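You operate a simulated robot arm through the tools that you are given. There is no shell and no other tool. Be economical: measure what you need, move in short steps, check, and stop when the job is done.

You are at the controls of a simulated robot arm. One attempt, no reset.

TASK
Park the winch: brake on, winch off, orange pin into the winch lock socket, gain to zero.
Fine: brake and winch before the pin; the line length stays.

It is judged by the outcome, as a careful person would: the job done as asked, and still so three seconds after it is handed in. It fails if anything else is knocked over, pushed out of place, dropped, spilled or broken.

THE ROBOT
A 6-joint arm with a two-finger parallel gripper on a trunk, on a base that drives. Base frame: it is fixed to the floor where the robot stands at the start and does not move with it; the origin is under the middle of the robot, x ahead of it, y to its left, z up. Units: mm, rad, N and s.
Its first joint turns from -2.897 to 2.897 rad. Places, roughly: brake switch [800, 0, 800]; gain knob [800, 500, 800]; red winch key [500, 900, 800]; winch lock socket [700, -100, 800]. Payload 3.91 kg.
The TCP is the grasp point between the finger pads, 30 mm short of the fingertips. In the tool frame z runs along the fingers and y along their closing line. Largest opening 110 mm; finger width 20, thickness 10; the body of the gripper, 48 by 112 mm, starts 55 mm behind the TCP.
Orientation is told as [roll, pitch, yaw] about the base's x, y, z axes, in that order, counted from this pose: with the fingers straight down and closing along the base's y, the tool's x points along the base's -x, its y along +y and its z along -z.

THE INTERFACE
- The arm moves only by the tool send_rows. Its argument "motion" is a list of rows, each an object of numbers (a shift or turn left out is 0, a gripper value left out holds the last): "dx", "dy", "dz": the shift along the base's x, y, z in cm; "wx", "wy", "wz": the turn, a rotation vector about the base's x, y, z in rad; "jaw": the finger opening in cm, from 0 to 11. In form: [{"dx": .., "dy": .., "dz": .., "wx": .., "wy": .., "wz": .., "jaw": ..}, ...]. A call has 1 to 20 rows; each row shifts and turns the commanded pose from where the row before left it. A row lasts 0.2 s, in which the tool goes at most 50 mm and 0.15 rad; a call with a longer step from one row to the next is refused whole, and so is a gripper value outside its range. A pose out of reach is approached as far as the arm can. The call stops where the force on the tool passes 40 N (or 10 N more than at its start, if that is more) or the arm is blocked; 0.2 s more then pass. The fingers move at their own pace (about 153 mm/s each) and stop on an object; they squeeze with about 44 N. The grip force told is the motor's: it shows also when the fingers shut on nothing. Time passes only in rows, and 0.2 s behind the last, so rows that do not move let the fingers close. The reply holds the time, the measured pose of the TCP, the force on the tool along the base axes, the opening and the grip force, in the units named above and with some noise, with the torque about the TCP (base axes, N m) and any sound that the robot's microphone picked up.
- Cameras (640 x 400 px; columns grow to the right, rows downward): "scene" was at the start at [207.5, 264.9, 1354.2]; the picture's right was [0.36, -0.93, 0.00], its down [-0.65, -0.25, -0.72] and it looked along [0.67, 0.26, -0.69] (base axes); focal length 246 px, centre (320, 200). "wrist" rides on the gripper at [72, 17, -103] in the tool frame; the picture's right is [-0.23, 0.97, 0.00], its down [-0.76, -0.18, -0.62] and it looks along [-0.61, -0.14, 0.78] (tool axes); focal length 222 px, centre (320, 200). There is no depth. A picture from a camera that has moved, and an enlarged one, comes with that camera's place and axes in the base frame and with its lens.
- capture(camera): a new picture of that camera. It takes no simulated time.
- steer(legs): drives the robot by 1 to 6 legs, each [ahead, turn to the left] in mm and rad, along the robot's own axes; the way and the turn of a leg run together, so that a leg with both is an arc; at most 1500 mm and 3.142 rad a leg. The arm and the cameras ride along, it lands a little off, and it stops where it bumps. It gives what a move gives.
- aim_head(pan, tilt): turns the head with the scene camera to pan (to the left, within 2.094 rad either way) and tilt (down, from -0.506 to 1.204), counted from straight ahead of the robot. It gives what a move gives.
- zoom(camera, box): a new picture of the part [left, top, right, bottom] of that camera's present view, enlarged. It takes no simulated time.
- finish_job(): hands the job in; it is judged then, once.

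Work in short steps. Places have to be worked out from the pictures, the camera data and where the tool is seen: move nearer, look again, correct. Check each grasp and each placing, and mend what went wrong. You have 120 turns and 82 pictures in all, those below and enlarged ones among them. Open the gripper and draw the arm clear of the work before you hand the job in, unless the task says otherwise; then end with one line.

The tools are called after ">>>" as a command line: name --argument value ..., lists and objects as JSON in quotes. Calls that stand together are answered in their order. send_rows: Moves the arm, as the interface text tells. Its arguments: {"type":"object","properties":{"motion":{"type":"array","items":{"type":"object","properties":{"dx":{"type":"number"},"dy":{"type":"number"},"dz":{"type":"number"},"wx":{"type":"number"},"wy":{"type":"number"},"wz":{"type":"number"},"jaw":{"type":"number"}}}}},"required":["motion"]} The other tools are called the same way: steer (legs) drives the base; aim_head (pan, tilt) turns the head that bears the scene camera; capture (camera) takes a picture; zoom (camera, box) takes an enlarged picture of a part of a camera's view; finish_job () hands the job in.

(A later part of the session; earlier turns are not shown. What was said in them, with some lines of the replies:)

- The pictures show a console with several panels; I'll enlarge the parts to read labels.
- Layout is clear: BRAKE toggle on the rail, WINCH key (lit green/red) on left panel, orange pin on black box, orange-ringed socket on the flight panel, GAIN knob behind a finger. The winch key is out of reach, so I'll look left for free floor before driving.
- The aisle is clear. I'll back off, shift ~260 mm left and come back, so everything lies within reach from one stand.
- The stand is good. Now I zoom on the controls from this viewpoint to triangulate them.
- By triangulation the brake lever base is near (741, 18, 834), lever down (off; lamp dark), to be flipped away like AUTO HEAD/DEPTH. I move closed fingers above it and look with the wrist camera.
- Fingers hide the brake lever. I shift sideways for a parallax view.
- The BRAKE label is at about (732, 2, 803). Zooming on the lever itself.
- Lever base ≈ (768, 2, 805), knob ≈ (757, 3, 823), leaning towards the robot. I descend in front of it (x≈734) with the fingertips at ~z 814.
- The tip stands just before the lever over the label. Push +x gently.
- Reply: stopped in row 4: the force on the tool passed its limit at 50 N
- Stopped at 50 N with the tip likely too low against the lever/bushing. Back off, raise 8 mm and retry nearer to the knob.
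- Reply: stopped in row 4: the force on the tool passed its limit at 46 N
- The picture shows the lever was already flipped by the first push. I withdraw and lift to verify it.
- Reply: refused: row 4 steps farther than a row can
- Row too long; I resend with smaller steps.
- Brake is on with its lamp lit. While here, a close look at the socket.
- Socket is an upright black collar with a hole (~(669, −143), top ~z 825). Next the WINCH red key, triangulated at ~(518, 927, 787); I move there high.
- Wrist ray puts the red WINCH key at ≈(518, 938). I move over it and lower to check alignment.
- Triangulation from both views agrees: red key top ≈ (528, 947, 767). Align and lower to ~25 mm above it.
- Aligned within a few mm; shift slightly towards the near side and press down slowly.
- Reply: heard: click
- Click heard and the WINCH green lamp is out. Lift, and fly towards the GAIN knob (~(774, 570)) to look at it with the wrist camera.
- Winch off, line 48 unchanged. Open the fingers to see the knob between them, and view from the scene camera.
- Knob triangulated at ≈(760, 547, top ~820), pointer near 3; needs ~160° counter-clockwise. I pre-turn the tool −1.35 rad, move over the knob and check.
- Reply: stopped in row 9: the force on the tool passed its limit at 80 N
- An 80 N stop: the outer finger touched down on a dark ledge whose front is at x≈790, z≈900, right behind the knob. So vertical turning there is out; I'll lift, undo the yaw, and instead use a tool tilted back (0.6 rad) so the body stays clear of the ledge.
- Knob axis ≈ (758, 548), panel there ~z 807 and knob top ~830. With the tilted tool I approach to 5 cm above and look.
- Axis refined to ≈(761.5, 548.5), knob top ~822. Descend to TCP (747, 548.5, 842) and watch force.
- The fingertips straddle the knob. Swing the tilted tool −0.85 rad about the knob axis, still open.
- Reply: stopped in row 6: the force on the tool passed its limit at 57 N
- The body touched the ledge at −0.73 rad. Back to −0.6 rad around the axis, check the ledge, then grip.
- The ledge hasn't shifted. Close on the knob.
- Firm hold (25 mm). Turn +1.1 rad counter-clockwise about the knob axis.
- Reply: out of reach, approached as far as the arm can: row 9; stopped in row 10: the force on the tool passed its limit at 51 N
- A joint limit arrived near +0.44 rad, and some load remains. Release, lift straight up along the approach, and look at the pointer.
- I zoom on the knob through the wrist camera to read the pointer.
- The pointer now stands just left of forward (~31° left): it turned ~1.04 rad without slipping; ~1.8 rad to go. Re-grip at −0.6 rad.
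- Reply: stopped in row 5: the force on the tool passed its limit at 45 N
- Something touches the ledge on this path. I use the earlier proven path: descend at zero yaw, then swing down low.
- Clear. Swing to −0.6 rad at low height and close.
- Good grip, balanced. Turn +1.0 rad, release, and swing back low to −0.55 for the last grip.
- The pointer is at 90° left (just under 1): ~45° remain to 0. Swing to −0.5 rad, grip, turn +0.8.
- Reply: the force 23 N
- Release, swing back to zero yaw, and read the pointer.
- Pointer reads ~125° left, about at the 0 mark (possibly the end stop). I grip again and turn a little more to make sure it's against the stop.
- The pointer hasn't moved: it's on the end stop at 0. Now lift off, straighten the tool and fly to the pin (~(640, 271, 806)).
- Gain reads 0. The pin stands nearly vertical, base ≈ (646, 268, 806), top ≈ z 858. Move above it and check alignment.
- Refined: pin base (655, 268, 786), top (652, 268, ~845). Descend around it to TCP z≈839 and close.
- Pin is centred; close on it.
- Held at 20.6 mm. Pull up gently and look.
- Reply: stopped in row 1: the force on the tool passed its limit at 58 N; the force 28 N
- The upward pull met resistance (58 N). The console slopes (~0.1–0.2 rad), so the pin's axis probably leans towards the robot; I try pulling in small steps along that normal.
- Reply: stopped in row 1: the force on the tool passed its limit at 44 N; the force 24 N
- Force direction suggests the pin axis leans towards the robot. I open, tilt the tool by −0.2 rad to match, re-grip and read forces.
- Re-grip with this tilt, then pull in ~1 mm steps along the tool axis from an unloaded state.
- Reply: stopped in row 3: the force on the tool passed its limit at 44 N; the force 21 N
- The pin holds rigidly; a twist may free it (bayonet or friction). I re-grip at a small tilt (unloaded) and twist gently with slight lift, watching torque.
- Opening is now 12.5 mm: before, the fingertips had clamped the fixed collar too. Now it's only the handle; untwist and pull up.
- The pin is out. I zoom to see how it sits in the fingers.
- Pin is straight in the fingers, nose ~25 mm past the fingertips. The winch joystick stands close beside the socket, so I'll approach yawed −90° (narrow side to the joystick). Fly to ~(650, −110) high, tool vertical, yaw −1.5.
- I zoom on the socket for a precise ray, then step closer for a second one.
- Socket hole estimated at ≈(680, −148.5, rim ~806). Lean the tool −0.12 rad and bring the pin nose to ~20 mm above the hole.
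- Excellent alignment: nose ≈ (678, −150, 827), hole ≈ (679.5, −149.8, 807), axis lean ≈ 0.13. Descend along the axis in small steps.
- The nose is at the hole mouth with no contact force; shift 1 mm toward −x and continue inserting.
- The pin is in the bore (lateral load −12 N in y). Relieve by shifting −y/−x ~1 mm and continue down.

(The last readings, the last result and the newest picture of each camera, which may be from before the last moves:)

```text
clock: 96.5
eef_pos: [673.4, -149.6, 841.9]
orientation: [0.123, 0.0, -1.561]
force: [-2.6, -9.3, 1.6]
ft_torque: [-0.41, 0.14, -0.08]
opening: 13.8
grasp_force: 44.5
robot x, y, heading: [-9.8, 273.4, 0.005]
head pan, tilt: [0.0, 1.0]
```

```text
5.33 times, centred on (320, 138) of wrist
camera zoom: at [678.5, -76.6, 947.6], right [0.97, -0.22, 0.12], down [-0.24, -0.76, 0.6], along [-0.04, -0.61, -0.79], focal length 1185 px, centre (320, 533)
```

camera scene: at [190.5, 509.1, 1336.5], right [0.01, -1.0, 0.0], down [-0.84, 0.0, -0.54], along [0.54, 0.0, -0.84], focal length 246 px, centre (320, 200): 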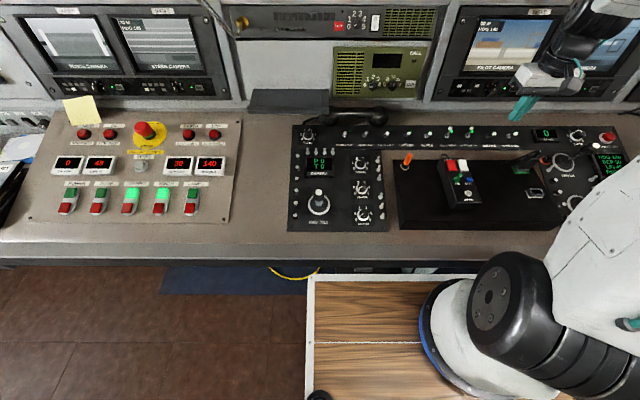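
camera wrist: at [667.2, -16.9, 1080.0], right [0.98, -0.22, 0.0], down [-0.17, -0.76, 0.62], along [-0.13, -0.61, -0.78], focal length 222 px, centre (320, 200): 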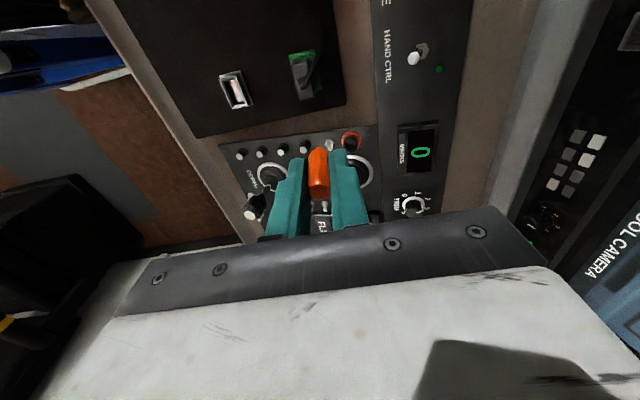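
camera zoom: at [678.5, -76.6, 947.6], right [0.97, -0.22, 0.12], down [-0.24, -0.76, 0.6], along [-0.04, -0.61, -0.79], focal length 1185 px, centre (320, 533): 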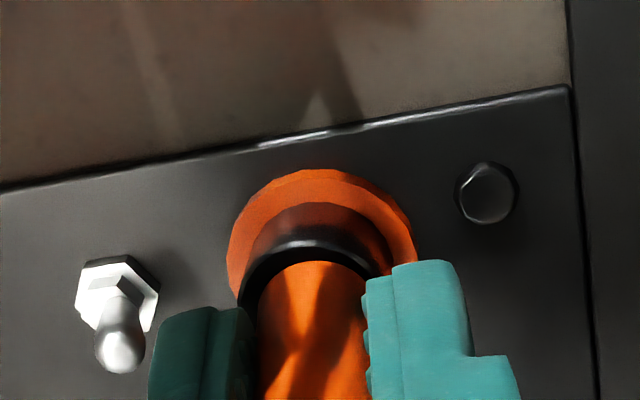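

Pin is well in (~20 mm by estimate). Press a few mm further, watching for the bottom or the fingertips meeting the rim.

>>> send_rows --motion '[{"dy": -0.08, "dx": -0.02}, {"dx": 0.01, "dz": -0.15}, {"dx": 0.01, "dz": -0.15}, {"dx": 0.01, "dz": -0.15}, {}]'

```text
clock: 97.6
eef_pos: [675.3, -149.7, 839.4]
orientation: [0.125, -0.002, -1.558]
force: [-11.7, 8.4, 17.8]
ft_torque: [0.22, 0.2, 0.06]
opening: 14.0
grasp_force: 43.9
robot x, y, heading: [-10.0, 273.1, 0.01]
head pan, tilt: [0.0, 1.0]
stopped in row 5: the force on the tool passed its limit at 41 N (the readings are from after the stop); the commanded pose is now the measured one
```

Bottom/rim contact at 41 N. Release gently, and look.

>>> send_rows --motion '[{"dz": 0.1}, {"jaw": 2}, {"jaw": 3}, {}, {}]'

>>> zoom --camera "wrist" --box '[240, 110, 400, 210]'

```text
clock: 98.8
eef_pos: [675.2, -150.3, 839.4]
orientation: [0.125, -0.002, -1.56]
force: [0.3, 0.3, 0.0]
ft_torque: [0.01, -0.02, -0.01]
opening: 29.9
grasp_force: 0.0
robot x, y, heading: [-9.8, 273.2, 0.012]
head pan, tilt: [0.0, 1.0]
```

```text
4.00 times, centred on (320, 160) of wrist
camera zoom: at [679.3, -77.3, 945.3], right [0.97, -0.22, 0.12], down [-0.24, -0.76, 0.6], along [-0.04, -0.61, -0.79], focal length 888 px, centre (320, 360)
```

zoom: 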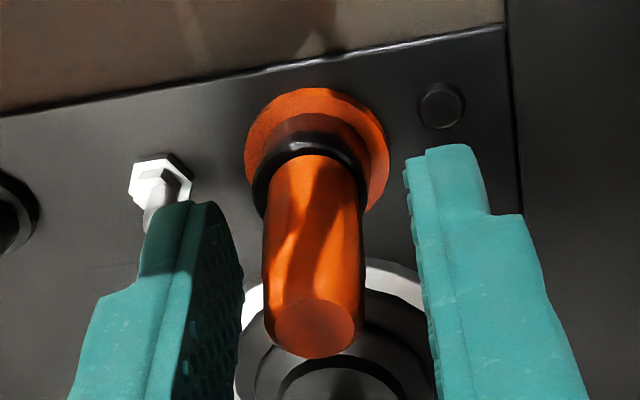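

The pin stands in the socket, top ≈ z 843 (≈36 mm above the rim, same as in its original holder). I lift, close the fingers and press lightly on the top to be sure it's home.

>>> send_rows --motion '[{"dx": -0.2, "dz": 2}, {"dx": -0.2, "dz": 2}, {"dx": -0.15, "dz": 1.5}, {"jaw": 0}, {}, {"dz": -0.8}, {"dx": 0.03, "dz": -0.6}, {"dx": 0.02, "dz": -0.2}, {"dx": 0.02, "dz": -0.2}, {"dz": -0.1}]'

```text
clock: 101.0
eef_pos: [671.0, -150.8, 875.6]
orientation: [0.125, 0.0, -1.56]
force: [-0.4, 0.5, 1.3]
ft_torque: [0.0, 0.01, -0.02]
opening: 0.0
grasp_force: 37.9
robot x, y, heading: [-9.3, 272.0, 0.015]
head pan, tilt: [0.0, 1.0]
```

Not touching yet; continue down in 1 mm steps.

>>> send_rows --motion '[{"dz": -0.1}, {"dz": -0.1}, {"dz": -0.1}, {"dz": -0.1}, {"dz": -0.1}, {"dz": -0.1}]'

```text
clock: 102.4
eef_pos: [668.9, -150.7, 871.0]
orientation: [0.125, -0.003, -1.561]
force: [-3.2, 3.5, 19.3]
ft_torque: [0.21, 0.02, 0.05]
opening: 0.0
grasp_force: 38.3
robot x, y, heading: [-6.7, 276.7, 0.005]
head pan, tilt: [0.0, 1.0]
```

19 N on the pin top at z≈841; one more bit to see whether it's solid.

>>> send_rows --motion '[{"dz": -0.08}, {"dz": -0.08}, {}]'

>>> send_rows --motion '[{"dz": 2}, {"dz": 3, "dx": -0.3}, {"dz": 4, "dx": -0.5}, {"dz": 4, "dx": -2, "wy": 0.12}, {"dx": -2, "dy": 4}, {"dx": -2, "dy": 4, "jaw": 4}, {"dy": 4}, {"dy": 4}, {}]'

>>> zoom --camera "scene" --box '[430, 110, 606, 210]'

```text
clock: 103.1
eef_pos: [672.1, -150.5, 871.1]
orientation: [0.125, -0.004, -1.56]
force: [-5.9, 3.8, 18.1]
ft_torque: [0.29, 0.11, 0.05]
opening: 0.0
grasp_force: 37.3
robot x, y, heading: [-6.3, 273.9, 0.007]
head pan, tilt: [0.0, 1.0]
stopped in row 3: the force on the tool passed its limit at 41 N (the readings are from after the stop); the commanded pose is now the measured one
```

```text
clock: 105.1
eef_pos: [603.2, 10.5, 998.6]
orientation: [0.006, -0.001, -1.561]
force: [-0.2, -0.8, 0.5]
ft_torque: [-0.01, -0.01, 0.01]
opening: 39.9
grasp_force: 0.0
robot x, y, heading: [-10.8, 275.0, 0.01]
head pan, tilt: [0.0, 1.0]
```

```text
3.64 times, centred on (518, 160) of scene
camera zoom: at [188.5, 510.2, 1336.5], right [0.01, -1.0, 0.0], down [-0.84, -0.01, -0.54], along [0.54, 0.01, -0.84], focal length 894 px, centre (-400, 346)
```

zoom: 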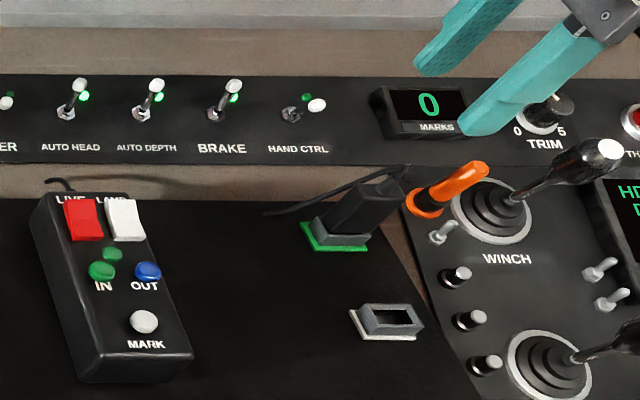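

Pin is solidly home, brake on, joystick untouched. A last check of the rest of the scene.

>>> zoom --camera "scene" --box '[40, 70, 360, 230]'

>>> zoom --camera "scene" --box '[290, 115, 338, 145]'

```text
2.00 times, centred on (200, 150) of scene
camera zoom: at [188.5, 510.2, 1336.5], right [0.01, -1.0, 0.0], down [-0.84, -0.01, -0.54], along [0.54, 0.01, -0.84], focal length 492 px, centre (560, 300)
```

zoom: 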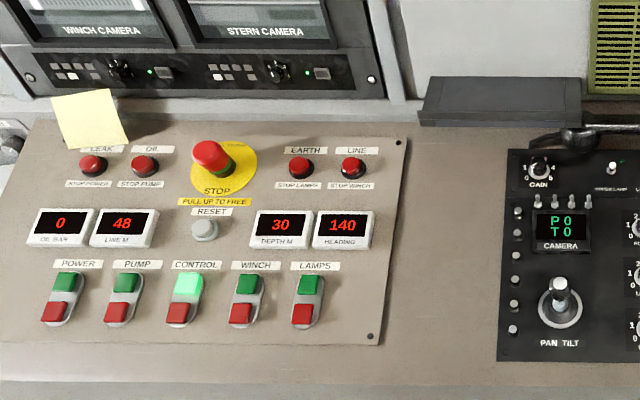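

```text
13.33 times, centred on (314, 130) of scene
camera zoom: at [188.5, 510.2, 1336.5], right [0.01, -1.0, 0.0], down [-0.84, -0.01, -0.54], along [0.54, 0.01, -0.84], focal length 3279 px, centre (400, 1133)
```

zoom: 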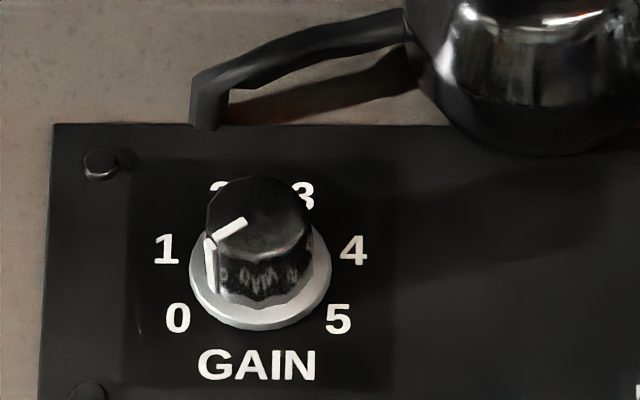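

Brake on, WINCH lamp out, pin seated, gain pointer at 0, line still 48, and the arm is clear with the gripper open. I hand the job in.

>>> finish_job

```text
The job is handed in.
```

The winch is parked: brake on, winch off, orange pin fully in the winch lock socket, gain at 0, and the line still at 48 m. Brake and winch were done before the pin. While working on the gain knob, the gripper bumped the ledge behind it a few times (up to 80 N), but the pictures show nothing moved.
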